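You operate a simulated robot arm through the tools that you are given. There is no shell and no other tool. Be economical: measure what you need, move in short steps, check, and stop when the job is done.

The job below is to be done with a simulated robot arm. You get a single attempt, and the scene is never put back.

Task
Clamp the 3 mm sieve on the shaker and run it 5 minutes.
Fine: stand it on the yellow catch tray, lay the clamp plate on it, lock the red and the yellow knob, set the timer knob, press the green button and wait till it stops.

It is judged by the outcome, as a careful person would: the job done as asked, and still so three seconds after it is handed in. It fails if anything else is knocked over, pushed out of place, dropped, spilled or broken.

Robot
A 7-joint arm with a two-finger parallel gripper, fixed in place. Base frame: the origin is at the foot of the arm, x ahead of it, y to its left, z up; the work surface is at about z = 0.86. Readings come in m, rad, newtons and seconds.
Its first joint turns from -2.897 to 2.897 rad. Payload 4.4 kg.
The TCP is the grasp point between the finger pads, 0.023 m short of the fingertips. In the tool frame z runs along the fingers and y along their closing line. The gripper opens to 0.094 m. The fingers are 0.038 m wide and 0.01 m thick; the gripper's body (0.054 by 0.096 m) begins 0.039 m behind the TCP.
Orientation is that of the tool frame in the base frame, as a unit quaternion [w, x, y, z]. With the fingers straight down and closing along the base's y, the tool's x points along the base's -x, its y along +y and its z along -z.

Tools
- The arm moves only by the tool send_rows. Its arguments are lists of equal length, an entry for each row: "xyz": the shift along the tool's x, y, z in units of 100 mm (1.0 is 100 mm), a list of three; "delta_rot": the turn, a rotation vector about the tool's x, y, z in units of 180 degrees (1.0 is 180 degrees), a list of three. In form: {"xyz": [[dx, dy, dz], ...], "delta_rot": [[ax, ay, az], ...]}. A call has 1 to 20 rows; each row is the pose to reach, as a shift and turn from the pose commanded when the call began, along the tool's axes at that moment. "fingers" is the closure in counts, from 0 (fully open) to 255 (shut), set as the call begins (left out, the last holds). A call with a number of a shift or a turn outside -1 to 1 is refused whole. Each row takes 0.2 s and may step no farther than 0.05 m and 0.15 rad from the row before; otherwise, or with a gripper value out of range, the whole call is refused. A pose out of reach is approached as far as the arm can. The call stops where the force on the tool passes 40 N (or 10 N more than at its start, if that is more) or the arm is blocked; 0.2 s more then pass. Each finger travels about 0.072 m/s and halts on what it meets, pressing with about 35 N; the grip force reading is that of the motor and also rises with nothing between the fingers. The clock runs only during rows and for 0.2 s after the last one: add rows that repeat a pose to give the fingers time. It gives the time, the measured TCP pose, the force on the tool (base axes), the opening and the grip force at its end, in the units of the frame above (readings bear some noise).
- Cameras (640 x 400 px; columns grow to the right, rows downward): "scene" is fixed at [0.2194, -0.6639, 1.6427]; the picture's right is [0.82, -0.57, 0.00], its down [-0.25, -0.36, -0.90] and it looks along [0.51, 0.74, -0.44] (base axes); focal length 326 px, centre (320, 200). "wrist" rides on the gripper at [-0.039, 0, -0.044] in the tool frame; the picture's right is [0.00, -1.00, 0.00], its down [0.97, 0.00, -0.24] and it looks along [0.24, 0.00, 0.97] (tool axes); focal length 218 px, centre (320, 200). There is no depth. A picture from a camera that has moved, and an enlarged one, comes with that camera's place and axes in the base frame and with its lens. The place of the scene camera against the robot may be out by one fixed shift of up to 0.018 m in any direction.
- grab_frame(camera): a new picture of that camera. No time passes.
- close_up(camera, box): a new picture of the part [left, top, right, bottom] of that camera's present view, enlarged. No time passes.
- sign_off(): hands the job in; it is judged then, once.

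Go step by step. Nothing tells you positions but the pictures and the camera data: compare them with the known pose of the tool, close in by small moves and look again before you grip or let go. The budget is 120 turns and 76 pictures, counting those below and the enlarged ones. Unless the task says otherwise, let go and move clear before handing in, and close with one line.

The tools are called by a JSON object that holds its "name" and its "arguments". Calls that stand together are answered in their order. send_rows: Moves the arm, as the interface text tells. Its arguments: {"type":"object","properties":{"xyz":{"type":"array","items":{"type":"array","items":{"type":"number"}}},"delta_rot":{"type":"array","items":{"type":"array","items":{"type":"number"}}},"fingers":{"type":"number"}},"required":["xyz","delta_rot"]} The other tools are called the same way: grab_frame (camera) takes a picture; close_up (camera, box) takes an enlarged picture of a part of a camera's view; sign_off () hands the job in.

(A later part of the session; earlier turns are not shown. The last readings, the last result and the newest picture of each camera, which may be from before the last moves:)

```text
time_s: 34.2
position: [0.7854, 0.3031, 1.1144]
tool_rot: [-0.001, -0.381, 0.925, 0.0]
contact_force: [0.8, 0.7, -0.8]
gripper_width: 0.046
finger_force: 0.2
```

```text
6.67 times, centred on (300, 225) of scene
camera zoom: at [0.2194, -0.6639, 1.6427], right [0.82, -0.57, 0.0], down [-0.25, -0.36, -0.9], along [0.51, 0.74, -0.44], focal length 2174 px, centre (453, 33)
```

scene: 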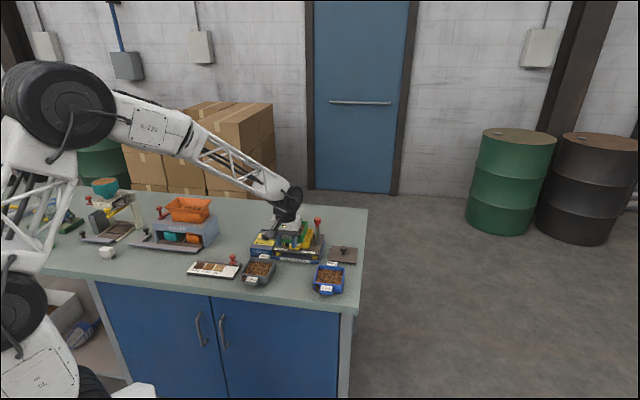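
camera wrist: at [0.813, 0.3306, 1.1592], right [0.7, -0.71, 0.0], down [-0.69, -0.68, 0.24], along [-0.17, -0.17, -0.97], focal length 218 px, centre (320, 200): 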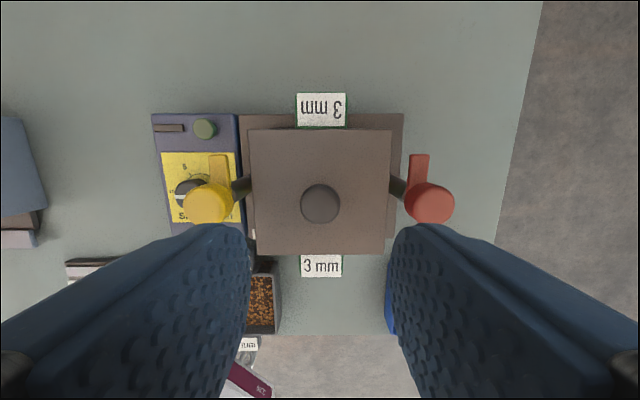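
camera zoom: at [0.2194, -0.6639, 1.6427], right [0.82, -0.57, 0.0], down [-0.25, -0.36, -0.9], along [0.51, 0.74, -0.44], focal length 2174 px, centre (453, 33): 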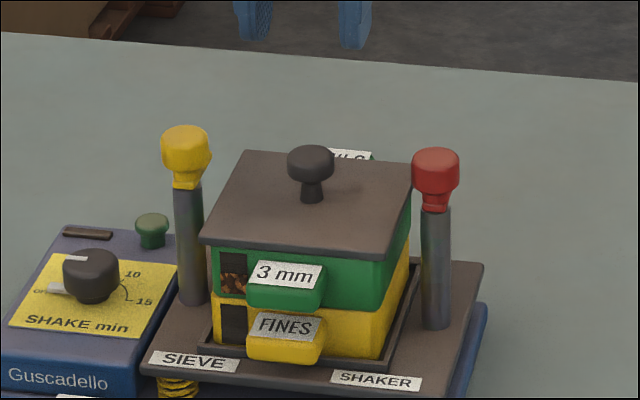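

Plate lies well on the sieve. Now the clamping knobs: their tabs point away and must swing in over the plate. Close-ups to measure.

{"name": "close_up", "arguments": {"camera": "wrist", "box": [380, 140, 480, 240]}}

{"name": "close_up", "arguments": {"camera": "wrist", "box": [150, 105, 270, 235]}}

```text
4.00 times, centred on (430, 190) of wrist
camera zoom: at [0.813, 0.3306, 1.1592], right [0.7, -0.71, 0.0], down [-0.69, -0.68, 0.24], along [-0.17, -0.17, -0.97], focal length 873 px, centre (-120, 240)
```

zoom: 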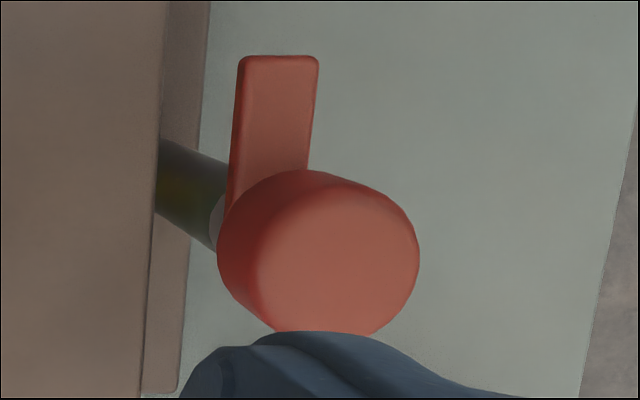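

```text
3.08 times, centred on (210, 170) of wrist
camera zoom: at [0.813, 0.3306, 1.1592], right [0.7, -0.71, 0.0], down [-0.69, -0.68, 0.24], along [-0.17, -0.17, -0.97], focal length 672 px, centre (658, 292)
```

zoom: 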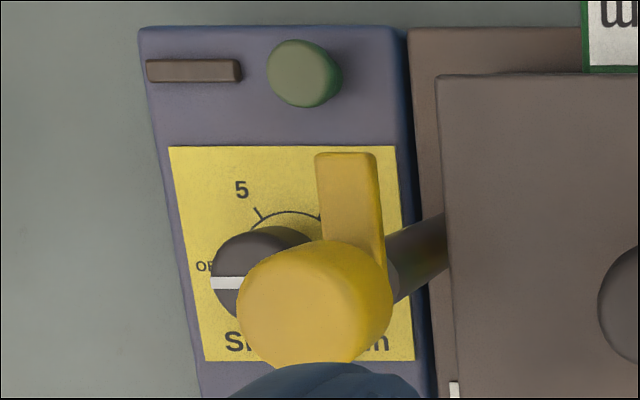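

Red knob axis ≈ (0.840, 0.2485), head top z≈1.016. Moving above it.

{"name": "send_rows", "arguments": {"xyz": [[0, -0.3, 0], [0, -0.6, 0], [0, -0.775, 0], [0, -0.775, 0.35], [0, -0.775, 0.68], [0, -0.775, 0.68]], "delta_rot": [[0, 0, 0], [0, 0, 0], [0, 0, 0], [0, 0, 0], [0, 0, 0], [0, 0, 0]], "fingers": 120}}

{"name": "grab_frame", "arguments": {"camera": "wrist"}}

{"name": "close_up", "arguments": {"camera": "scene", "box": [280, 190, 350, 240]}}

```text
time_s: 35.6
position: [0.8406, 0.2479, 1.049]
tool_rot: [0.0, -0.381, 0.925, 0.0]
contact_force: [-0.8, -0.1, 0.4]
gripper_width: 0.0497
finger_force: 0.0
```

```text
33 pictures are left
camera wrist: at [0.8678, 0.2759, 1.092], right [0.7, -0.71, 0.0], down [-0.69, -0.68, 0.24], along [-0.17, -0.17, -0.97], focal length 218 px, centre (320, 200)
```

wrist: 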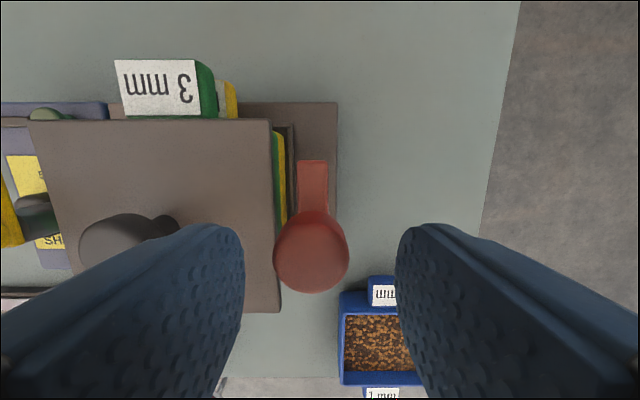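

```text
8.00 times, centred on (315, 215) of scene
camera zoom: at [0.2194, -0.6639, 1.6427], right [0.82, -0.57, 0.0], down [-0.25, -0.36, -0.9], along [0.51, 0.74, -0.44], focal length 2609 px, centre (360, 80)
```

zoom: 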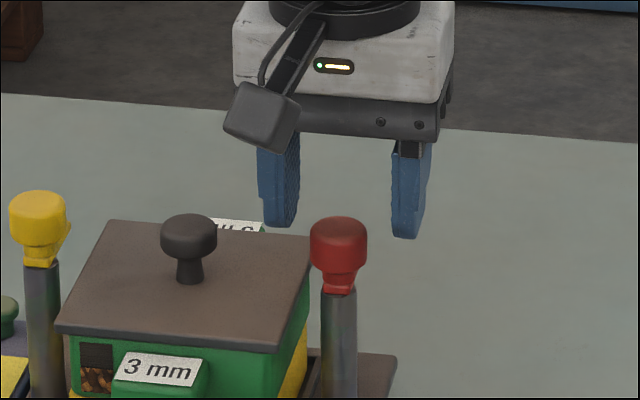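

Offset 3.5 mm; correct and descend on the head, staying above the plate surface.

{"name": "send_rows", "arguments": {"xyz": [[0, 0.035, 0], [0, 0.035, 0.15], [0, 0.035, 0.3], [0, 0.035, 0.36], [0, 0.035, 0.36]], "delta_rot": [[0, 0, 0], [0, 0, 0], [0, 0, 0], [0, 0, 0], [0, 0, 0]]}}

{"name": "close_up", "arguments": {"camera": "scene", "box": [280, 190, 350, 240]}}

{"name": "grab_frame", "arguments": {"camera": "wrist"}}

```text
time_s: 36.8
position: [0.8385, 0.248, 1.0106]
tool_rot: [0.001, -0.381, 0.924, 0.001]
contact_force: [-3.5, -1.9, 14.9]
gripper_width: 0.0499
finger_force: 0.5
```

```text
8.00 times, centred on (315, 215) of scene
camera zoom: at [0.2194, -0.6639, 1.6427], right [0.82, -0.57, 0.0], down [-0.25, -0.36, -0.9], along [0.51, 0.74, -0.44], focal length 2609 px, centre (360, 80)
```

zoom: 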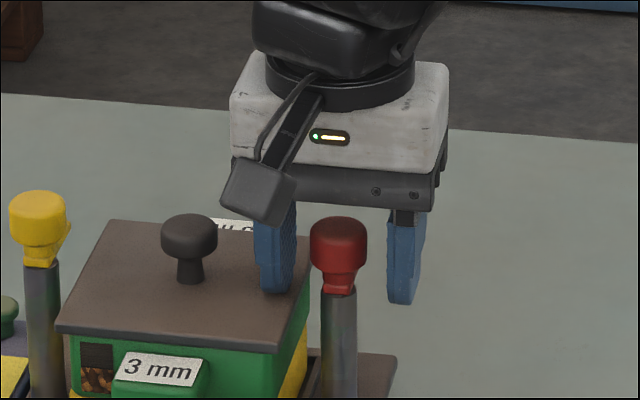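

```text
30 pictures are left
camera wrist: at [0.8659, 0.2769, 1.0559], right [0.7, -0.71, 0.0], down [-0.69, -0.68, 0.24], along [-0.17, -0.17, -0.97], focal length 218 px, centre (320, 200)
```

wrist: 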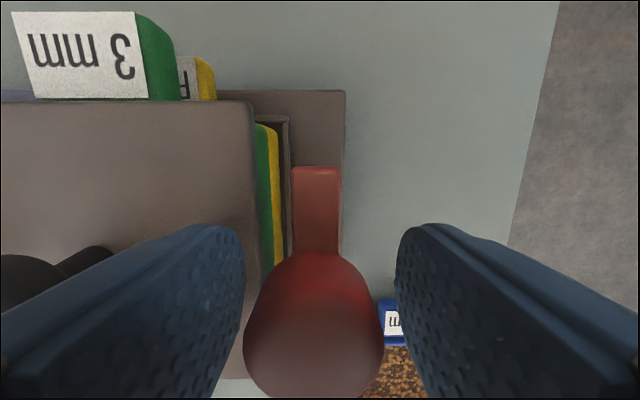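

The inner fingertip just touched the plate; raise 4 mm, then close on the knob.

{"name": "send_rows", "arguments": {"xyz": [[0, 0, -0.04], [0, 0, -0.04]], "delta_rot": [[0, 0, 0], [0, 0, 0]]}}

{"name": "send_rows", "arguments": {"xyz": [[0, 0, 0], [0, 0, 0], [0, 0, 0], [0, 0, 0]], "delta_rot": [[0, 0, 0], [0, 0, 0], [0, 0, 0], [0, 0, 0]], "fingers": 255}}

{"name": "grab_frame", "arguments": {"camera": "wrist"}}

```text
time_s: 37.4
position: [0.8388, 0.2501, 1.015]
tool_rot: [0.0, -0.381, 0.925, 0.0]
contact_force: [-0.3, 0.0, 0.4]
gripper_width: 0.0499
finger_force: 0.1
```

```text
time_s: 38.4
position: [0.8381, 0.2499, 1.0147]
tool_rot: [-0.001, -0.381, 0.924, 0.001]
contact_force: [-19.6, 13.2, -0.2]
gripper_width: 0.0279
finger_force: 44.7
```

```text
29 pictures are left
camera wrist: at [0.8653, 0.278, 1.0581], right [0.71, -0.71, 0.0], down [-0.69, -0.68, 0.24], along [-0.17, -0.17, -0.97], focal length 218 px, centre (320, 200)
```

wrist: 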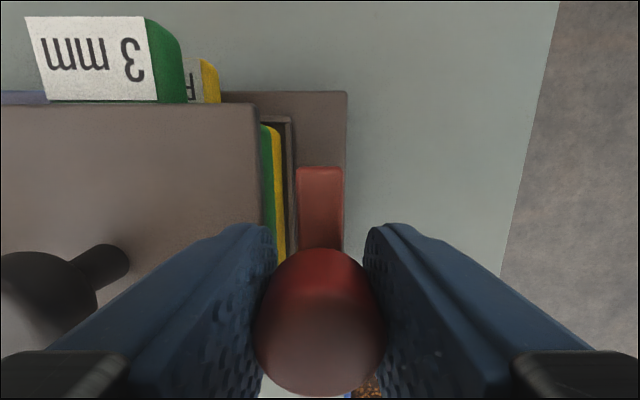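

Gripped but pushed ~2 mm sideways; recentre, then turn the red knob inward (counter-clockwise from above) in halves.

{"name": "send_rows", "arguments": {"xyz": [[0, 0.022, 0], [0, 0.022, 0]], "delta_rot": [[0, 0, 0], [0, 0, 0]]}}

{"name": "send_rows", "arguments": {"xyz": [[0, 0, 0], [0, 0, 0], [0, 0, 0], [0, 0, 0], [0, 0, 0], [0, 0, 0]], "delta_rot": [[0, 0, -0.042], [0, 0, -0.084], [0, 0, -0.126], [0, 0, -0.168], [0, 0, -0.21], [0, 0, -0.25]]}}

{"name": "grab_frame", "arguments": {"camera": "wrist"}}

```text
time_s: 39.0
position: [0.838, 0.2522, 1.0139]
tool_rot: [0.001, -0.381, 0.924, 0.0]
contact_force: [10.9, -18.7, -9.3]
gripper_width: 0.0277
finger_force: 45.3
```

```text
time_s: 39.5
position: [0.8384, 0.2511, 1.015]
tool_rot: [0.001, -0.465, 0.885, 0.0]
contact_force: [10.3, -7.7, 1.6]
gripper_width: 0.028
finger_force: 45.1
stopped in row 2: the force on the tool passed its limit (the readings are from after the stop); the commanded pose is now the measured one
```

```text
28 pictures are left
camera wrist: at [0.8598, 0.2827, 1.0582], right [0.82, -0.57, 0.0], down [-0.55, -0.8, 0.24], along [-0.14, -0.2, -0.97], focal length 218 px, centre (320, 200)
```

wrist: 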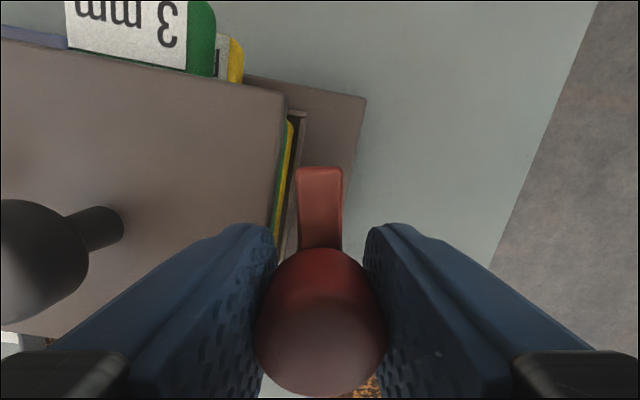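

The knob is turning with the tool. Centre the grip better and continue with smaller steps.

{"name": "send_rows", "arguments": {"xyz": [[0, -0.006, 0], [0, -0.006, 0]], "delta_rot": [[0, 0, 0], [0, 0, 0]]}}

{"name": "send_rows", "arguments": {"xyz": [[0, 0, 0], [0, 0, 0], [0, 0, 0], [0, 0, 0], [0, 0, 0], [0, 0, 0]], "delta_rot": [[0, 0, -0.02], [0, 0, -0.04], [0, 0, -0.06], [0, 0, -0.08], [0, 0, -0.1], [0, 0, -0.12]]}}

```text
time_s: 40.1
position: [0.8386, 0.2504, 1.0139]
tool_rot: [0.0, -0.465, 0.885, 0.0]
contact_force: [3.4, -5.1, -3.6]
gripper_width: 0.0277
finger_force: 45.0
```

```text
time_s: 41.5
position: [0.8374, 0.251, 1.0138]
tool_rot: [0.0, -0.622, 0.783, 0.0]
contact_force: [9.3, -1.0, -3.6]
gripper_width: 0.0277
finger_force: 45.1
```

Going smoothly at 77°; continue to about 135°.

{"name": "send_rows", "arguments": {"xyz": [[0, 0, 0], [0, 0, 0], [0, 0, 0], [0, 0, 0], [0, 0, 0], [0, 0, 0], [0, 0, 0], [0, 0, 0]], "delta_rot": [[0, 0, -0.02], [0, 0, -0.04], [0, 0, -0.06], [0, 0, -0.08], [0, 0, -0.1], [0, 0, -0.12], [0, 0, -0.14], [0, 0, -0.16]]}}

{"name": "close_up", "arguments": {"camera": "scene", "box": [270, 190, 350, 240]}}

```text
time_s: 43.3
position: [0.8376, 0.2507, 1.0138]
tool_rot: [0.0, 0.798, -0.603, 0.0]
contact_force: [-1.6, 17.7, -0.6]
gripper_width: 0.0279
finger_force: 45.1
```

```text
8.00 times, centred on (310, 215) of scene
camera zoom: at [0.2194, -0.6639, 1.6427], right [0.82, -0.57, 0.0], down [-0.25, -0.36, -0.9], along [0.51, 0.74, -0.44], focal length 2609 px, centre (400, 80)
```

zoom: 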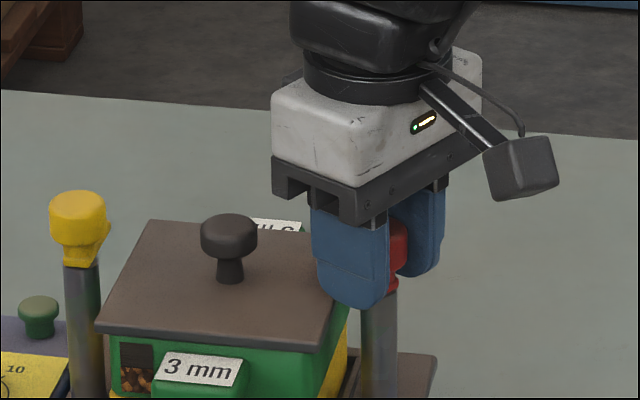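

{"name": "send_rows", "arguments": {"xyz": [[-0.008, 0, 0], [-0.008, 0, 0], [-0.008, 0, 0], [-0.008, 0, 0], [-0.008, 0, 0], [-0.008, 0, 0], [-0.008, 0, 0], [-0.008, 0, 0], [-0.008, 0, 0]], "delta_rot": [[0, 0, -0.02], [0, 0, -0.04], [0, 0, -0.06], [0, 0, -0.08], [0, 0, -0.1], [0, 0, -0.12], [0, 0, -0.14], [0, 0, -0.16], [0, 0, -0.16]]}}

{"name": "grab_frame", "arguments": {"camera": "wrist"}}

```text
time_s: 45.3
position: [0.839, 0.2509, 1.0138]
tool_rot: [-0.001, 0.922, -0.386, 0.001]
contact_force: [2.7, -32.0, 4.7]
gripper_width: 0.0281
finger_force: 44.7
```

```text
26 pictures are left
camera wrist: at [0.8102, 0.2787, 1.0582], right [0.71, 0.7, 0.0], down [0.68, -0.69, 0.24], along [0.17, -0.17, -0.97], focal length 218 px, centre (320, 200)
```

wrist: 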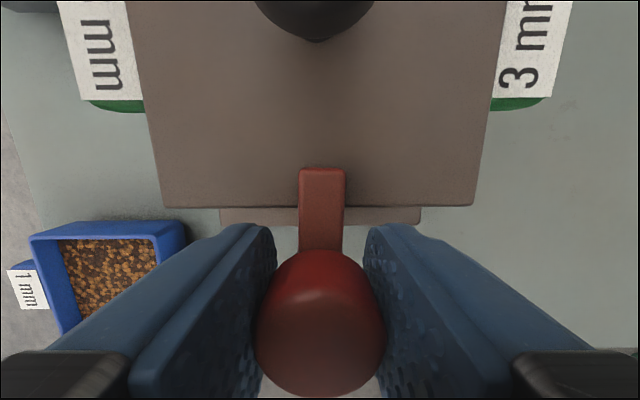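

The red tab is now fully over the plate. Release and rise.

{"name": "send_rows", "arguments": {"xyz": [[0, 0, 0], [0, 0, 0], [0, 0, 0]], "delta_rot": [[0, 0, 0], [0, 0, 0], [0, 0, 0]], "fingers": 120}}

{"name": "send_rows", "arguments": {"xyz": [[0, 0, -0.2], [0, 0, -0.5], [0, 0, -0.8]], "delta_rot": [[0, 0, 0], [0, 0, 0], [0, 0, 0]]}}

{"name": "send_rows", "arguments": {"xyz": [[0, 0, 0], [0, 0, 0], [0, 0, 0], [0, 0, 0], [0, 0, 0], [0, 0, 0], [0, 0, 0], [0, 0, 0], [0, 0, 0], [0, 0, 0], [0, 0, 0]], "delta_rot": [[0, 0, 0.045], [0, 0, 0.09], [0, 0, 0.135], [0, 0, 0.18], [0, 0, 0.225], [0, 0, 0.27], [0, 0, 0.315], [0, 0, 0.36], [0, 0, 0.405], [0, 0, 0.45], [0, 0, 0.495]]}}

```text
time_s: 46.1
position: [0.8378, 0.2525, 1.0136]
tool_rot: [0.0, 0.923, -0.386, 0.001]
contact_force: [-0.1, -0.2, 0.2]
gripper_width: 0.0499
finger_force: 0.1
```

```text
time_s: 46.9
position: [0.8394, 0.2519, 1.094]
tool_rot: [-0.001, 0.923, -0.386, 0.0]
contact_force: [0.1, 0.4, -0.4]
gripper_width: 0.0497
finger_force: 0.0
```

```text
time_s: 49.3
position: [0.8377, 0.2509, 1.0948]
tool_rot: [0.0, -0.385, 0.923, -0.001]
contact_force: [0.3, 0.3, 0.2]
gripper_width: 0.0497
finger_force: 0.1
```

Now to the yellow knob at about (0.731, 0.3575).

{"name": "send_rows", "arguments": {"xyz": [[0, 0.35, 0], [0, 0.7, 0], [0, 1.0, 0]], "delta_rot": [[0, 0, 0], [0, 0, 0], [0, 0, 0]]}}

{"name": "send_rows", "arguments": {"xyz": [[0, 0.3, 0], [0, 0.508, 0], [0, 0.508, 0.3], [0, 0.508, 0.45], [0, 0.508, 0.45]], "delta_rot": [[0, 0, 0], [0, 0, 0], [0, 0, 0], [0, 0, 0], [0, 0, 0]]}}

{"name": "grab_frame", "arguments": {"camera": "wrist"}}

```text
time_s: 50.1
position: [0.7647, 0.321, 1.0946]
tool_rot: [0.0, -0.386, 0.922, 0.0]
contact_force: [0.1, 0.8, -0.8]
gripper_width: 0.0496
finger_force: 0.0
```

```text
time_s: 51.3
position: [0.7299, 0.3577, 1.051]
tool_rot: [0.0, -0.386, 0.922, -0.001]
contact_force: [0.8, 0.6, -0.3]
gripper_width: 0.0495
finger_force: 0.1
```

```text
25 pictures are left
camera wrist: at [0.7569, 0.385, 1.0947], right [0.71, -0.7, 0.0], down [-0.68, -0.69, 0.24], along [-0.17, -0.17, -0.97], focal length 218 px, centre (320, 200)
```

wrist: 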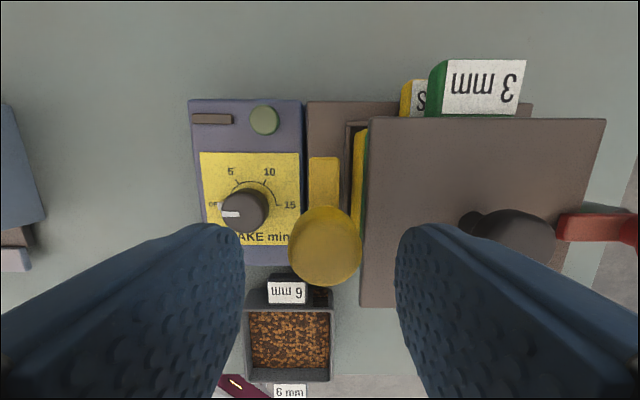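

Yellow knob offset is 2 mm; correct, descend to z≈1.015, close.

{"name": "send_rows", "arguments": {"xyz": [[0, -0.02, 0], [0, -0.02, 0.15], [0, -0.02, 0.3], [0, -0.02, 0.355], [0, -0.02, 0.355]], "delta_rot": [[0, 0, 0], [0, 0, 0], [0, 0, 0], [0, 0, 0], [0, 0, 0]]}}

{"name": "send_rows", "arguments": {"xyz": [[0, 0, 0], [0, 0, 0], [0, 0, 0], [0, 0, 0]], "delta_rot": [[0, 0, 0], [0, 0, 0], [0, 0, 0], [0, 0, 0]], "fingers": 255}}

```text
time_s: 52.5
position: [0.7314, 0.3561, 1.0124]
tool_rot: [0.0, -0.386, 0.923, -0.001]
contact_force: [-0.5, -0.3, 0.0]
gripper_width: 0.0496
finger_force: 0.1
```

```text
time_s: 53.5
position: [0.7318, 0.3568, 1.0128]
tool_rot: [0.0, -0.387, 0.922, -0.001]
contact_force: [-2.3, 2.0, -0.6]
gripper_width: 0.0275
finger_force: 44.9
```

Well centred. Raise 1.5 mm for plate clearance and turn clockwise.

{"name": "send_rows", "arguments": {"xyz": [[0, 0, -0.015], [0, 0, -0.015], [0, 0, -0.015], [0, 0, -0.015], [0, 0, -0.015], [0, 0, -0.015], [0, 0, -0.015], [0, 0, -0.015], [0, 0, -0.015], [0, 0, -0.015]], "delta_rot": [[0, 0, 0], [0, 0, 0.02], [0, 0, 0.04], [0, 0, 0.06], [0, 0, 0.08], [0, 0, 0.1], [0, 0, 0.12], [0, 0, 0.14], [0, 0, 0.16], [0, 0, 0.18]]}}

```text
time_s: 54.9
position: [0.7314, 0.3574, 1.0145]
tool_rot: [-0.002, -0.242, 0.97, 0.0]
contact_force: [-0.1, 11.3, -2.6]
gripper_width: 0.0276
finger_force: 45.4
stopped in row 7: the force on the tool passed its limit (the readings are from after the stop); the commanded pose is now the measured one
```

{"name": "send_rows", "arguments": {"xyz": [[-0.004, 0.006, 0], [-0.004, 0.006, 0], [-0.004, 0.006, 0], [-0.004, 0.006, 0], [-0.004, 0.006, 0], [-0.004, 0.006, 0]], "delta_rot": [[0, 0, 0], [0, 0, 0.02], [0, 0, 0.04], [0, 0, 0.06], [0, 0, 0.08], [0, 0, 0.1]]}}

```text
time_s: 56.3
position: [0.732, 0.3577, 1.0136]
tool_rot: [0.0, -0.088, 0.996, 0.0]
contact_force: [2.4, 10.1, 0.5]
gripper_width: 0.0273
finger_force: 44.6
```

{"name": "send_rows", "arguments": {"xyz": [[-0.003, 0.005, 0], [-0.003, 0.005, 0], [-0.003, 0.005, 0], [-0.003, 0.005, 0], [-0.003, 0.005, 0], [-0.003, 0.005, 0], [-0.003, 0.005, 0]], "delta_rot": [[0, 0, 0.02], [0, 0, 0.04], [0, 0, 0.06], [0, 0, 0.08], [0, 0, 0.1], [0, 0, 0.12], [0, 0, 0.12]]}}

{"name": "grab_frame", "arguments": {"camera": "wrist"}}

```text
time_s: 57.9
position: [0.7316, 0.3567, 1.0134]
tool_rot: [-0.001, 0.1, 0.995, -0.001]
contact_force: [-21.7, -9.9, -0.3]
gripper_width: 0.0275
finger_force: 44.5
```

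```text
24 pictures are left
camera wrist: at [0.7694, 0.3491, 1.0576], right [-0.2, -0.98, 0.0], down [-0.95, 0.19, 0.24], along [-0.24, 0.05, -0.97], focal length 218 px, centre (320, 200)
```

wrist: 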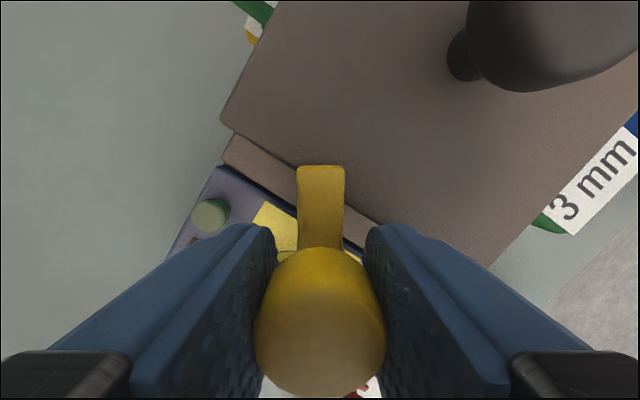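

{"name": "send_rows", "arguments": {"xyz": [[0.009, -0.006, 0], [0.009, -0.006, 0], [0.009, -0.006, 0], [0.009, -0.006, 0], [0.009, -0.006, 0], [0.009, -0.006, 0]], "delta_rot": [[0, 0, 0], [0, 0, 0.02], [0, 0, 0.04], [0, 0, 0.06], [0, 0, 0.08], [0, 0, 0.1]]}}

```text
time_s: 59.3
position: [0.7304, 0.3577, 1.0139]
tool_rot: [0.0, 0.255, 0.967, -0.001]
contact_force: [28.5, -11.6, -24.8]
gripper_width: 0.0277
finger_force: 45.1
```

{"name": "send_rows", "arguments": {"xyz": [[-0.012, 0, 0.008], [-0.012, 0, 0.008], [-0.012, 0, 0.008], [-0.012, 0, 0.008], [-0.012, 0, 0.008], [-0.012, 0, 0.008], [-0.012, 0, 0.008]], "delta_rot": [[0, 0, 0], [0, 0, 0.02], [0, 0, 0.04], [0, 0, 0.06], [0, 0, 0.08], [0, 0, 0.09], [0, 0, 0.09]]}}

{"name": "grab_frame", "arguments": {"camera": "wrist"}}

```text
time_s: 60.9
position: [0.7302, 0.3571, 1.0131]
tool_rot: [0.0, 0.388, 0.922, 0.0]
contact_force: [-1.3, 27.2, -4.6]
gripper_width: 0.0274
finger_force: 45.6
```

```text
23 pictures are left
camera wrist: at [0.7586, 0.3291, 1.0577], right [-0.72, -0.7, 0.0], down [-0.68, 0.69, 0.24], along [-0.17, 0.17, -0.97], focal length 218 px, centre (320, 200)
```

wrist: 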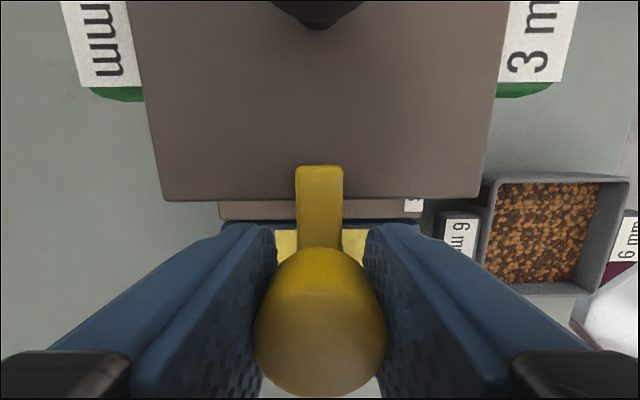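

Both tabs are now over the plate. Release, rise, and turn back toward 45° while moving toward the timer.

{"name": "send_rows", "arguments": {"xyz": [[0, 0, 0], [0, 0, 0], [0, 0, 0]], "delta_rot": [[0, 0, 0], [0, 0, 0], [0, 0, 0]], "fingers": 120}}

{"name": "send_rows", "arguments": {"xyz": [[0, 0, -0.2], [0, 0, -0.5], [0, 0, -0.8], [0, 0, -0.9]], "delta_rot": [[0, 0, 0], [0, 0, 0], [0, 0, 0], [0, 0, 0]]}}

{"name": "send_rows", "arguments": {"xyz": [[0, 0, 0], [0, 0, 0], [0, 0, 0], [0, 0, 0], [0, 0, 0], [0, 0, 0], [0, 0, 0], [0, 0, 0], [0, 0, 0], [0, 0, 0], [0, 0, 0]], "delta_rot": [[0, 0, -0.045], [0, 0, -0.09], [0, 0, -0.135], [0, 0, -0.18], [0, 0, -0.225], [0, 0, -0.27], [0, 0, -0.315], [0, 0, -0.36], [0, 0, -0.405], [0, 0, -0.45], [0, 0, -0.495]]}}

{"name": "grab_frame", "arguments": {"camera": "wrist"}}

{"name": "close_up", "arguments": {"camera": "wrist", "box": [180, 80, 380, 280]}}

{"name": "close_up", "arguments": {"camera": "scene", "box": [245, 195, 335, 265]}}

```text
time_s: 61.7
position: [0.7319, 0.3565, 1.0141]
tool_rot: [0.0, 0.388, 0.922, -0.001]
contact_force: [0.3, 0.4, 0.1]
gripper_width: 0.0499
finger_force: 0.0
```

```text
time_s: 62.7
position: [0.7317, 0.3553, 1.103]
tool_rot: [-0.001, 0.388, 0.921, -0.001]
contact_force: [-0.2, 0.2, -0.1]
gripper_width: 0.0498
finger_force: 0.1
```

```text
time_s: 65.1
position: [0.7319, 0.3571, 1.1032]
tool_rot: [-0.001, -0.371, 0.929, -0.001]
contact_force: [0.4, 0.0, -0.1]
gripper_width: 0.0497
finger_force: 0.0
```

```text
22 pictures are left
camera wrist: at [0.7601, 0.3835, 1.147], right [0.69, -0.72, 0.0], down [-0.7, -0.67, 0.24], along [-0.17, -0.17, -0.97], focal length 218 px, centre (320, 200)
```

wrist: 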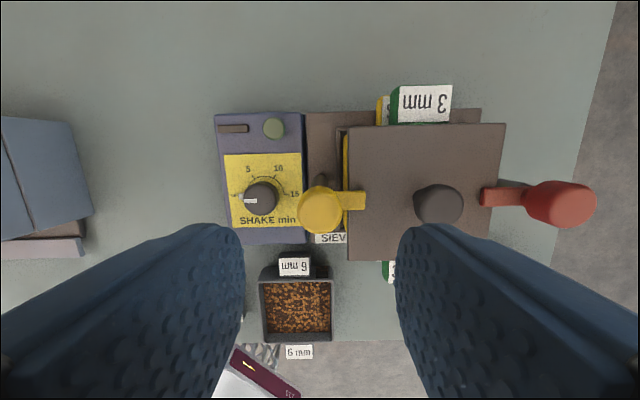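

```text
2.00 times, centred on (280, 180) of wrist
camera zoom: at [0.7601, 0.3835, 1.147], right [0.69, -0.72, 0.0], down [-0.7, -0.67, 0.24], along [-0.17, -0.17, -0.97], focal length 436 px, centre (400, 240)
```

zoom: 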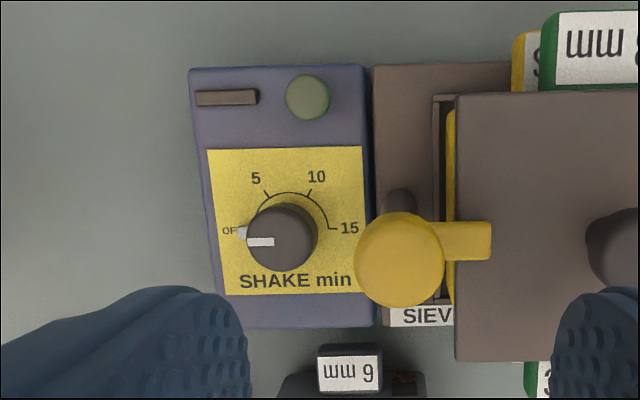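

```text
5.71 times, centred on (290, 230) of scene
camera zoom: at [0.2194, -0.6639, 1.6427], right [0.82, -0.57, 0.0], down [-0.25, -0.36, -0.9], along [0.51, 0.74, -0.44], focal length 1864 px, centre (491, 29)
```

zoom: 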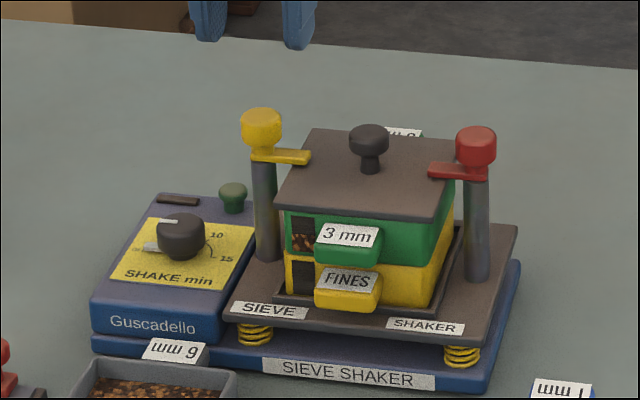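

Both knobs are locked over the plate. The timer knob is at about (0.682, 0.391), top z≈0.93, with 5 about 60° clockwise of OFF. I'll approach with the hand turned (camera outward, to clear the yellow post).

{"name": "send_rows", "arguments": {"xyz": [[0.13, 0.2, 0], [0.13, 0.4, 0], [0.13, 0.59, 0], [0.13, 0.59, 0], [0.13, 0.59, 0], [0.13, 0.59, 0], [0.13, 0.59, 0], [0.13, 0.59, 0], [0.13, 0.59, 0], [0.13, 0.59, 0], [0.13, 0.59, 0], [0.13, 0.59, 0], [0.13, 0.59, 0], [0.13, 0.59, 0], [0.13, 0.59, 0]], "delta_rot": [[0, 0, -0.045], [0, 0, -0.09], [0, 0, -0.135], [0, 0, -0.18], [0, 0, -0.225], [0, 0, -0.27], [0, 0, -0.315], [0, 0, -0.36], [0, 0, -0.405], [0, 0, -0.45], [0, 0, -0.495], [0, 0, -0.54], [0, 0, -0.585], [0, 0, -0.63], [0, 0, -0.675]]}}

{"name": "grab_frame", "arguments": {"camera": "wrist"}}

```text
time_s: 68.3
position: [0.6819, 0.3905, 1.1028]
tool_rot: [0.001, 0.991, -0.131, 0.0]
contact_force: [-0.4, 0.4, 0.5]
gripper_width: 0.0497
finger_force: 0.0
```

```text
19 pictures are left
camera wrist: at [0.644, 0.4002, 1.1466], right [0.26, 0.97, 0.0], down [0.94, -0.25, 0.24], along [0.23, -0.06, -0.97], focal length 218 px, centre (320, 200)
```

wrist: 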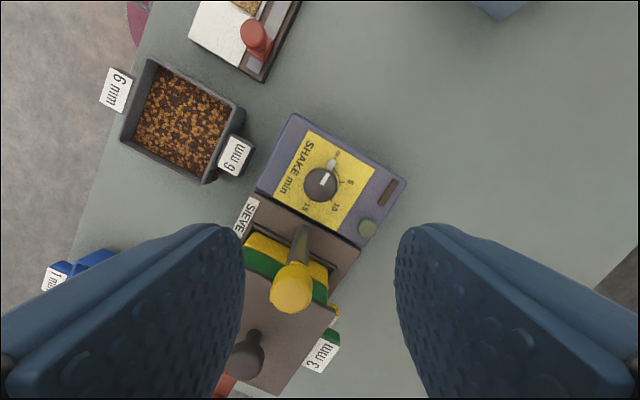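

Directly over the dial. Descending in stages with a check.

{"name": "send_rows", "arguments": {"xyz": [[0, 0, 0.25], [0, 0, 0.5], [0, 0, 0.75], [0, 0, 1.0], [0, 0, 1.0]], "delta_rot": [[0, 0, 0], [0, 0, 0], [0, 0, 0], [0, 0, 0], [0, 0, 0]]}}

{"name": "send_rows", "arguments": {"xyz": [[0, 0, 0.2], [0, 0, 0.4], [0, 0, 0.4]], "delta_rot": [[0, 0, 0], [0, 0, 0], [0, 0, 0]]}}

{"name": "grab_frame", "arguments": {"camera": "wrist"}}

{"name": "close_up", "arguments": {"camera": "scene", "box": [235, 195, 315, 255]}}

```text
time_s: 69.5
position: [0.6811, 0.3915, 1.0027]
tool_rot: [0.0, 0.991, -0.132, 0.0]
contact_force: [-0.7, -0.3, 0.1]
gripper_width: 0.0498
finger_force: 0.0
```

```text
time_s: 70.3
position: [0.6818, 0.3911, 0.964]
tool_rot: [0.001, 0.991, -0.131, 0.0]
contact_force: [-0.4, -0.1, -0.3]
gripper_width: 0.0497
finger_force: 0.1
```

```text
18 pictures are left
camera wrist: at [0.6436, 0.4005, 1.0077], right [0.26, 0.97, 0.0], down [0.94, -0.25, 0.24], along [0.23, -0.06, -0.97], focal length 218 px, centre (320, 200)
```

wrist: 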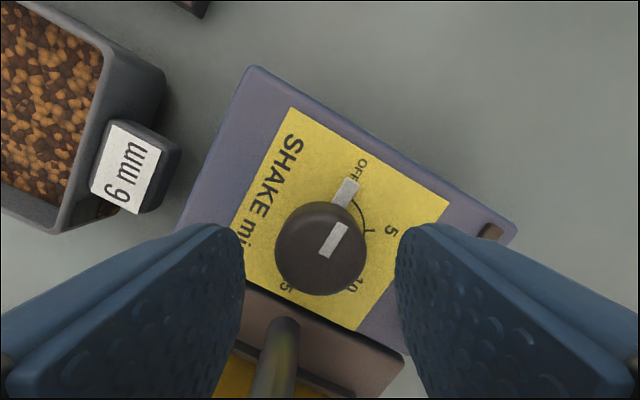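

```text
6.67 times, centred on (275, 225) of scene
camera zoom: at [0.2194, -0.6639, 1.6427], right [0.82, -0.57, 0.0], down [-0.25, -0.36, -0.9], along [0.51, 0.74, -0.44], focal length 2174 px, centre (620, 33)
```

zoom: 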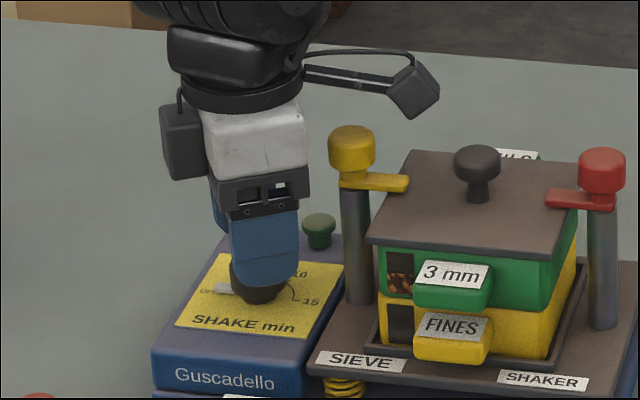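

Aligned on the dial. A box on the wrist passes near the yellow knob, so I'll grip only the top of the dial (TCP z≈0.940).

{"name": "send_rows", "arguments": {"xyz": [[0, 0, 0.1], [0, 0, 0.2], [0, 0, 0.24], [0, 0, 0.24]], "delta_rot": [[0, 0, 0], [0, 0, 0], [0, 0, 0], [0, 0, 0]]}}

{"name": "send_rows", "arguments": {"xyz": [[0, 0, 0], [0, 0, 0], [0, 0, 0]], "delta_rot": [[0, 0, 0], [0, 0, 0], [0, 0, 0]], "fingers": 255}}

{"name": "close_up", "arguments": {"camera": "scene", "box": [235, 195, 315, 255]}}

```text
time_s: 71.3
position: [0.6812, 0.389, 0.9394]
tool_rot: [0.001, 0.991, -0.132, 0.0]
contact_force: [0.9, -0.2, -0.6]
gripper_width: 0.0497
finger_force: 0.0
```

```text
time_s: 72.1
position: [0.6812, 0.3908, 0.9394]
tool_rot: [0.001, 0.991, -0.132, 0.001]
contact_force: [4.6, 11.9, -2.9]
gripper_width: 0.0333
finger_force: 45.1
```

```text
6.67 times, centred on (275, 225) of scene
camera zoom: at [0.2194, -0.6639, 1.6427], right [0.82, -0.57, 0.0], down [-0.25, -0.36, -0.9], along [0.51, 0.74, -0.44], focal length 2174 px, centre (620, 33)
```

zoom: 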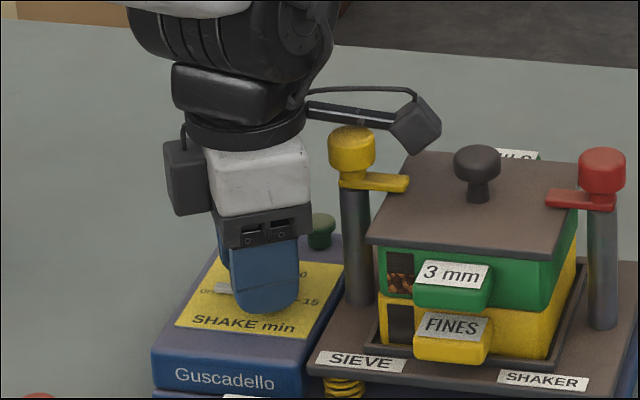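

The wrist box's arm would sweep over the yellow knob on a 60° turn here, so I'll ratchet the dial in ~20° strokes within the clear window. Open, raise 4 mm, turn back 20°, regrip.

{"name": "send_rows", "arguments": {"xyz": [[0, 0, 0], [0, 0, 0], [0, 0, -0.045], [0, 0, -0.045]], "delta_rot": [[0, 0, 0], [0, 0, 0], [0, 0, 0], [0, 0, 0]], "fingers": 115}}

{"name": "send_rows", "arguments": {"xyz": [[0, 0, 0], [0, 0, 0], [0, 0, 0], [0, 0, 0], [0, 0, 0]], "delta_rot": [[0, 0, -0.028], [0, 0, -0.056], [0, 0, -0.084], [0, 0, -0.111], [0, 0, -0.111]]}}

{"name": "close_up", "arguments": {"camera": "scene", "box": [235, 195, 315, 255]}}

```text
time_s: 73.1
position: [0.682, 0.3911, 0.9438]
tool_rot: [0.001, 0.991, -0.131, 0.0]
contact_force: [0.6, 0.1, -0.7]
gripper_width: 0.0515
finger_force: 0.1
```

```text
time_s: 74.3
position: [0.6825, 0.3908, 0.9436]
tool_rot: [0.001, 0.999, 0.044, -0.001]
contact_force: [0.1, 0.1, 0.1]
gripper_width: 0.0516
finger_force: 0.0
```

```text
6.67 times, centred on (275, 225) of scene
camera zoom: at [0.2194, -0.6639, 1.6427], right [0.82, -0.57, 0.0], down [-0.25, -0.36, -0.9], along [0.51, 0.74, -0.44], focal length 2174 px, centre (620, 33)
```

zoom: 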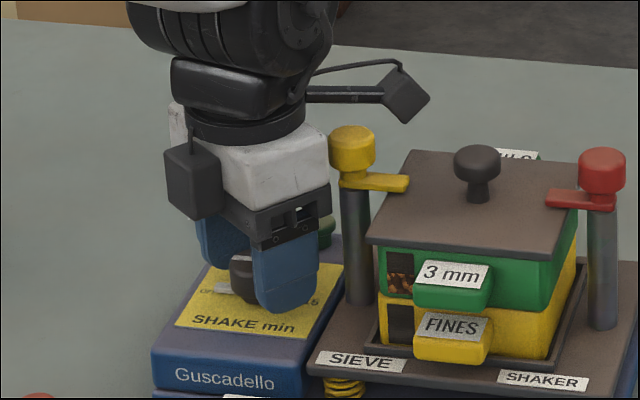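

Clear. Close and turn the dial clockwise 21°.

{"name": "send_rows", "arguments": {"xyz": [[0, 0, 0], [0, 0, 0], [0, 0, 0]], "delta_rot": [[0, 0, 0], [0, 0, 0], [0, 0, 0]], "fingers": 255}}

{"name": "send_rows", "arguments": {"xyz": [[0, 0, 0], [0, 0, 0], [0, 0, 0], [0, 0, 0], [0, 0, 0], [0, 0, 0], [0, 0, 0]], "delta_rot": [[0, 0, 0.02], [0, 0, 0.04], [0, 0, 0.06], [0, 0, 0.08], [0, 0, 0.1], [0, 0, 0.117], [0, 0, 0.117]]}}

{"name": "grab_frame", "arguments": {"camera": "wrist"}}

```text
time_s: 75.1
position: [0.6806, 0.3908, 0.9436]
tool_rot: [0.001, 0.999, 0.042, 0.0]
contact_force: [-0.5, 10.5, -2.2]
gripper_width: 0.0336
finger_force: 45.3
```

```text
time_s: 76.7
position: [0.6811, 0.3913, 0.943]
tool_rot: [0.001, 0.99, -0.14, 0.0]
contact_force: [10.1, 10.5, -5.5]
gripper_width: 0.0333
finger_force: 44.7
```

```text
14 pictures are left
camera wrist: at [0.6439, 0.4014, 0.9873], right [0.28, 0.96, 0.0], down [0.93, -0.27, 0.24], along [0.23, -0.07, -0.97], focal length 218 px, centre (320, 200)
```

wrist: 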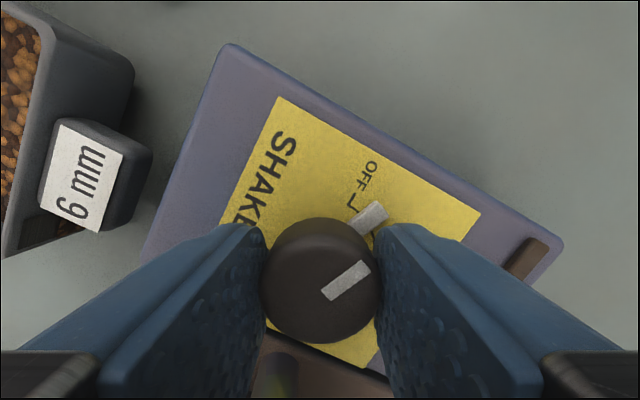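

The dial turned ~21° with the tool. Next stroke: open, lift 12 mm, turn back, lower, regrip.

{"name": "send_rows", "arguments": {"xyz": [[0, 0, 0], [0, 0, 0], [0, 0, -0.06], [0, 0, -0.12], [0, 0, -0.12], [0, 0, -0.12], [0, 0, -0.12], [0, 0, -0.12], [0, 0, -0.12]], "delta_rot": [[0, 0, 0], [0, 0, 0], [0, 0, 0], [0, 0, 0], [0, 0, -0.03], [0, 0, -0.06], [0, 0, -0.09], [0, 0, -0.117], [0, 0, -0.117]], "fingers": 115}}

{"name": "send_rows", "arguments": {"xyz": [[0, 0, 0.04], [0, 0, 0.08], [0, 0, 0.115], [0, 0, 0.115]], "delta_rot": [[0, 0, 0], [0, 0, 0], [0, 0, 0], [0, 0, 0]]}}

```text
time_s: 78.7
position: [0.682, 0.3902, 0.9551]
tool_rot: [0.001, 0.999, 0.044, -0.001]
contact_force: [-1.2, 0.2, 0.1]
gripper_width: 0.0515
finger_force: 0.1
```

```text
time_s: 79.7
position: [0.6825, 0.3908, 0.9436]
tool_rot: [0.001, 0.999, 0.043, -0.001]
contact_force: [-0.6, 0.1, -0.8]
gripper_width: 0.0514
finger_force: 0.1
```

No contact on lowering. Close and stroke again, then repeat for a third stroke.

{"name": "send_rows", "arguments": {"xyz": [[0, 0, 0], [0, 0, 0], [0, 0, 0]], "delta_rot": [[0, 0, 0], [0, 0, 0], [0, 0, 0]], "fingers": 255}}

{"name": "send_rows", "arguments": {"xyz": [[0, 0, 0], [0, 0, 0], [0, 0, 0], [0, 0, 0], [0, 0, 0], [0, 0, 0], [0, 0, 0]], "delta_rot": [[0, 0, 0.02], [0, 0, 0.04], [0, 0, 0.06], [0, 0, 0.08], [0, 0, 0.1], [0, 0, 0.117], [0, 0, 0.117]]}}

{"name": "send_rows", "arguments": {"xyz": [[0, 0, 0], [0, 0, 0], [0, 0, -0.06], [0, 0, -0.12], [0, 0, -0.2], [0, 0, -0.2]], "delta_rot": [[0, 0, 0], [0, 0, 0], [0, 0, 0], [0, 0, 0], [0, 0, 0], [0, 0, 0]], "fingers": 115}}

{"name": "close_up", "arguments": {"camera": "wrist", "box": [220, 120, 420, 320]}}

```text
time_s: 80.5
position: [0.6815, 0.3915, 0.9431]
tool_rot: [0.0, 0.999, 0.042, 0.0]
contact_force: [-1.1, 20.7, -2.6]
gripper_width: 0.0338
finger_force: 45.4
```

```text
time_s: 82.1
position: [0.682, 0.3904, 0.9429]
tool_rot: [0.001, 0.99, -0.141, -0.001]
contact_force: [-13.7, 27.8, 5.1]
gripper_width: 0.0338
finger_force: 44.2
```

```text
time_s: 83.5
position: [0.6827, 0.391, 0.9645]
tool_rot: [0.001, 0.99, -0.14, -0.001]
contact_force: [-0.1, 0.5, 0.1]
gripper_width: 0.0515
finger_force: 0.0
```

```text
2.00 times, centred on (320, 220) of wrist
camera zoom: at [0.6445, 0.4013, 1.0085], right [0.28, 0.96, 0.0], down [0.93, -0.27, 0.24], along [0.23, -0.07, -0.97], focal length 436 px, centre (320, 160)
```

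zoom: 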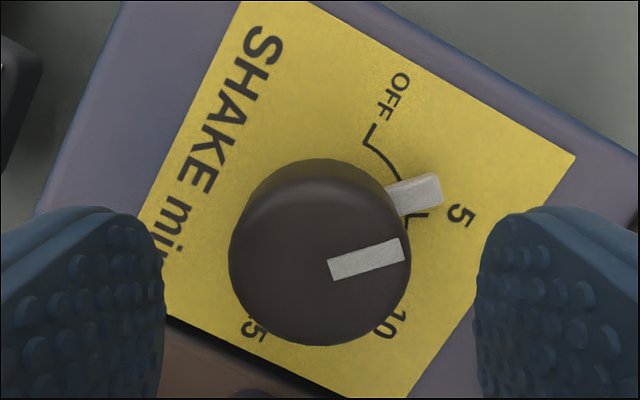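

Pointer now ~42° of the 60° needed. One more stroke of 18°.

{"name": "send_rows", "arguments": {"xyz": [[0, 0, 0], [0, 0, 0], [0, 0, 0], [0, 0, 0], [0, 0, 0.1], [0, 0, 0.2], [0, 0, 0.2]], "delta_rot": [[0, 0, -0.03], [0, 0, -0.06], [0, 0, -0.09], [0, 0, -0.1], [0, 0, -0.1], [0, 0, -0.1], [0, 0, -0.1]]}}

{"name": "send_rows", "arguments": {"xyz": [[0, 0, 0], [0, 0, 0], [0, 0, 0]], "delta_rot": [[0, 0, 0], [0, 0, 0], [0, 0, 0]], "fingers": 255}}

{"name": "send_rows", "arguments": {"xyz": [[0, 0, 0], [0, 0, 0], [0, 0, 0], [0, 0, 0], [0, 0, 0], [0, 0, 0]], "delta_rot": [[0, 0, 0.02], [0, 0, 0.04], [0, 0, 0.06], [0, 0, 0.08], [0, 0, 0.1], [0, 0, 0.1]]}}

{"name": "send_rows", "arguments": {"xyz": [[0, 0, 0], [0, 0, 0], [0, 0, -0.06], [0, 0, -0.12], [0, 0, -0.2], [0, 0, -0.2]], "delta_rot": [[0, 0, 0], [0, 0, 0], [0, 0, 0], [0, 0, 0], [0, 0, 0], [0, 0, 0]], "fingers": 115}}

{"name": "close_up", "arguments": {"camera": "wrist", "box": [220, 120, 420, 320]}}

```text
time_s: 85.1
position: [0.6811, 0.3918, 0.9432]
tool_rot: [0.001, 1.0, 0.016, 0.0]
contact_force: [0.4, 0.2, -0.3]
gripper_width: 0.0515
finger_force: 0.1
```

```text
time_s: 85.9
position: [0.6823, 0.3911, 0.9436]
tool_rot: [0.001, 1.0, 0.016, -0.001]
contact_force: [0.6, -11.9, 1.7]
gripper_width: 0.0334
finger_force: 45.4
```

```text
time_s: 87.3
position: [0.6811, 0.3904, 0.944]
tool_rot: [0.001, 0.99, -0.141, 0.0]
contact_force: [18.3, 11.5, -27.8]
gripper_width: 0.0335
finger_force: 44.8
```

```text
time_s: 88.7
position: [0.6812, 0.391, 0.9648]
tool_rot: [0.0, 0.99, -0.139, 0.001]
contact_force: [-0.6, 1.0, 0.2]
gripper_width: 0.0515
finger_force: 0.0
```

```text
2.00 times, centred on (320, 220) of wrist
camera zoom: at [0.6444, 0.4011, 1.0092], right [0.28, 0.96, 0.0], down [0.93, -0.27, 0.24], along [0.23, -0.07, -0.97], focal length 436 px, centre (320, 160)
```

zoom: 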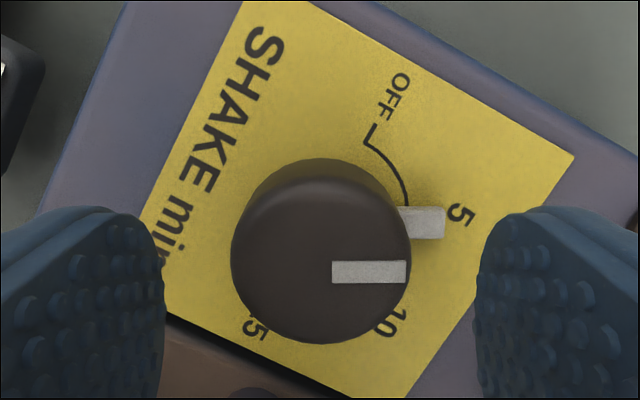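

Timer pointer is on 5. Next the green button at about (0.7416, 0.426, 0.928): rise, close fingers, move over it.

{"name": "send_rows", "arguments": {"xyz": [[0, 0, -0.3], [0, 0, -0.6], [0, 0, -0.9], [0.25, -0.25, -0.9], [0.484, -0.503, -0.9], [0.484, -0.503, -0.9]], "delta_rot": [[0, 0, 0], [0, 0, 0], [0, 0, 0], [0, 0, -0.02], [0, 0, -0.044], [0, 0, -0.044]], "fingers": 255}}

{"name": "grab_frame", "arguments": {"camera": "wrist"}}

```text
time_s: 90.1
position: [0.7443, 0.4253, 1.0559]
tool_rot: [0.001, 0.997, -0.071, 0.0]
contact_force: [-0.1, -0.3, 0.0]
gripper_width: 0.0001
finger_force: 35.0
```

```text
11 pictures are left
camera wrist: at [0.7054, 0.4307, 1.1008], right [0.14, 0.99, 0.0], down [0.96, -0.14, 0.24], along [0.24, -0.04, -0.97], focal length 218 px, centre (320, 200)
```

wrist: 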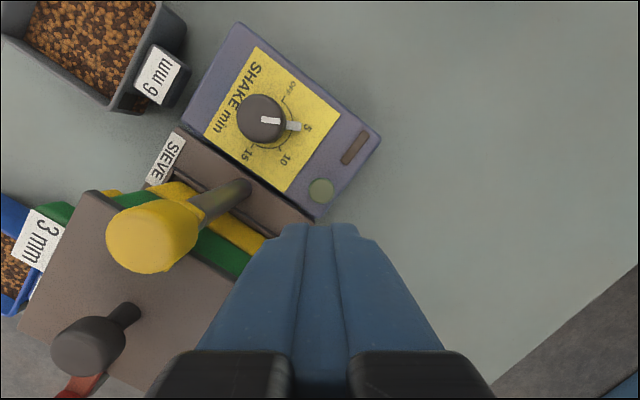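

Button is 3.6 mm toward the camera side; correct and descend to just above it.

{"name": "send_rows", "arguments": {"xyz": [[-0.036, 0, 0.25], [-0.036, 0, 0.5], [-0.036, 0, 0.75], [-0.036, 0, 0.95], [-0.036, 0, 0.95]], "delta_rot": [[0, 0, 0], [0, 0, 0], [0, 0, 0], [0, 0, 0], [0, 0, 0]]}}

{"name": "close_up", "arguments": {"camera": "scene", "box": [235, 185, 325, 255]}}

```text
time_s: 91.3
position: [0.7405, 0.4259, 0.9592]
tool_rot: [0.001, 0.997, -0.071, -0.001]
contact_force: [0.4, -0.6, 0.0]
gripper_width: 0.0001
finger_force: 34.2
```

```text
5.71 times, centred on (280, 220) of scene
camera zoom: at [0.2194, -0.6639, 1.6427], right [0.82, -0.57, 0.0], down [-0.25, -0.36, -0.9], along [0.51, 0.74, -0.44], focal length 1864 px, centre (549, 86)
```

zoom: 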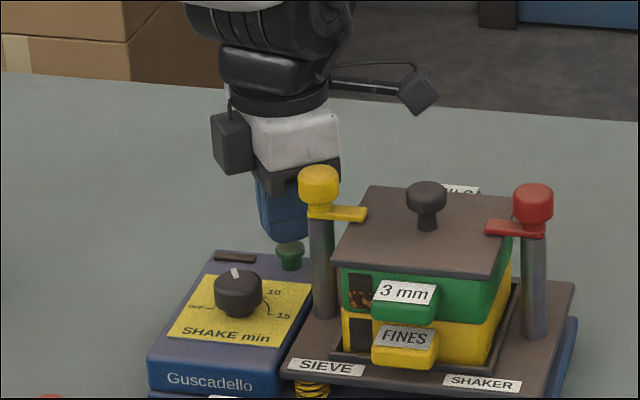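

Fingertip is just above the button; press gently.

{"name": "send_rows", "arguments": {"xyz": [[0, 0, 0.02], [0, 0, 0.04], [0, 0, 0.06], [0, 0, 0.08], [0, 0, 0.08]], "delta_rot": [[0, 0, 0], [0, 0, 0], [0, 0, 0], [0, 0, 0], [0, 0, 0]]}}

```text
time_s: 92.5
position: [0.74, 0.4252, 0.9507]
tool_rot: [0.001, 0.997, -0.071, -0.001]
contact_force: [0.3, 0.1, -0.2]
gripper_width: 0.0
finger_force: 35.6
```

{"name": "send_rows", "arguments": {"xyz": [[0, 0, 0.015], [0, 0, 0.03], [0, 0, 0.045], [0, 0, 0.06], [0, 0, 0.06]], "delta_rot": [[0, 0, 0], [0, 0, 0], [0, 0, 0], [0, 0, 0], [0, 0, 0]]}}

```text
time_s: 93.7
position: [0.7394, 0.4257, 0.9455]
tool_rot: [0.0, 0.997, -0.071, 0.001]
contact_force: [0.6, 0.9, 2.3]
gripper_width: 0.0
finger_force: 34.7
```

Touching (2.3 N). Press further.

{"name": "send_rows", "arguments": {"xyz": [[0, 0, 0.015], [0, 0, 0.03], [0, 0, 0.04], [0, 0, 0.04]], "delta_rot": [[0, 0, 0], [0, 0, 0], [0, 0, 0], [0, 0, 0]]}}

{"name": "close_up", "arguments": {"camera": "scene", "box": [235, 185, 325, 255]}}

```text
time_s: 94.7
position: [0.7385, 0.4269, 0.9427]
tool_rot: [0.0, 0.997, -0.072, 0.001]
contact_force: [6.1, -5.3, 24.8]
gripper_width: 0.0
finger_force: 35.0
```

```text
5.71 times, centred on (280, 220) of scene
camera zoom: at [0.2194, -0.6639, 1.6427], right [0.82, -0.57, 0.0], down [-0.25, -0.36, -0.9], along [0.51, 0.74, -0.44], focal length 1864 px, centre (549, 86)
```

zoom: 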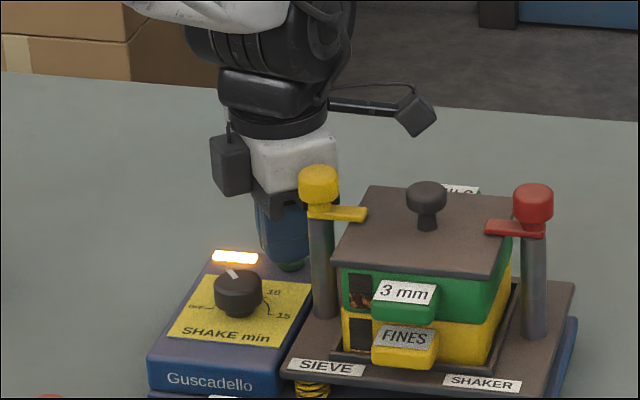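

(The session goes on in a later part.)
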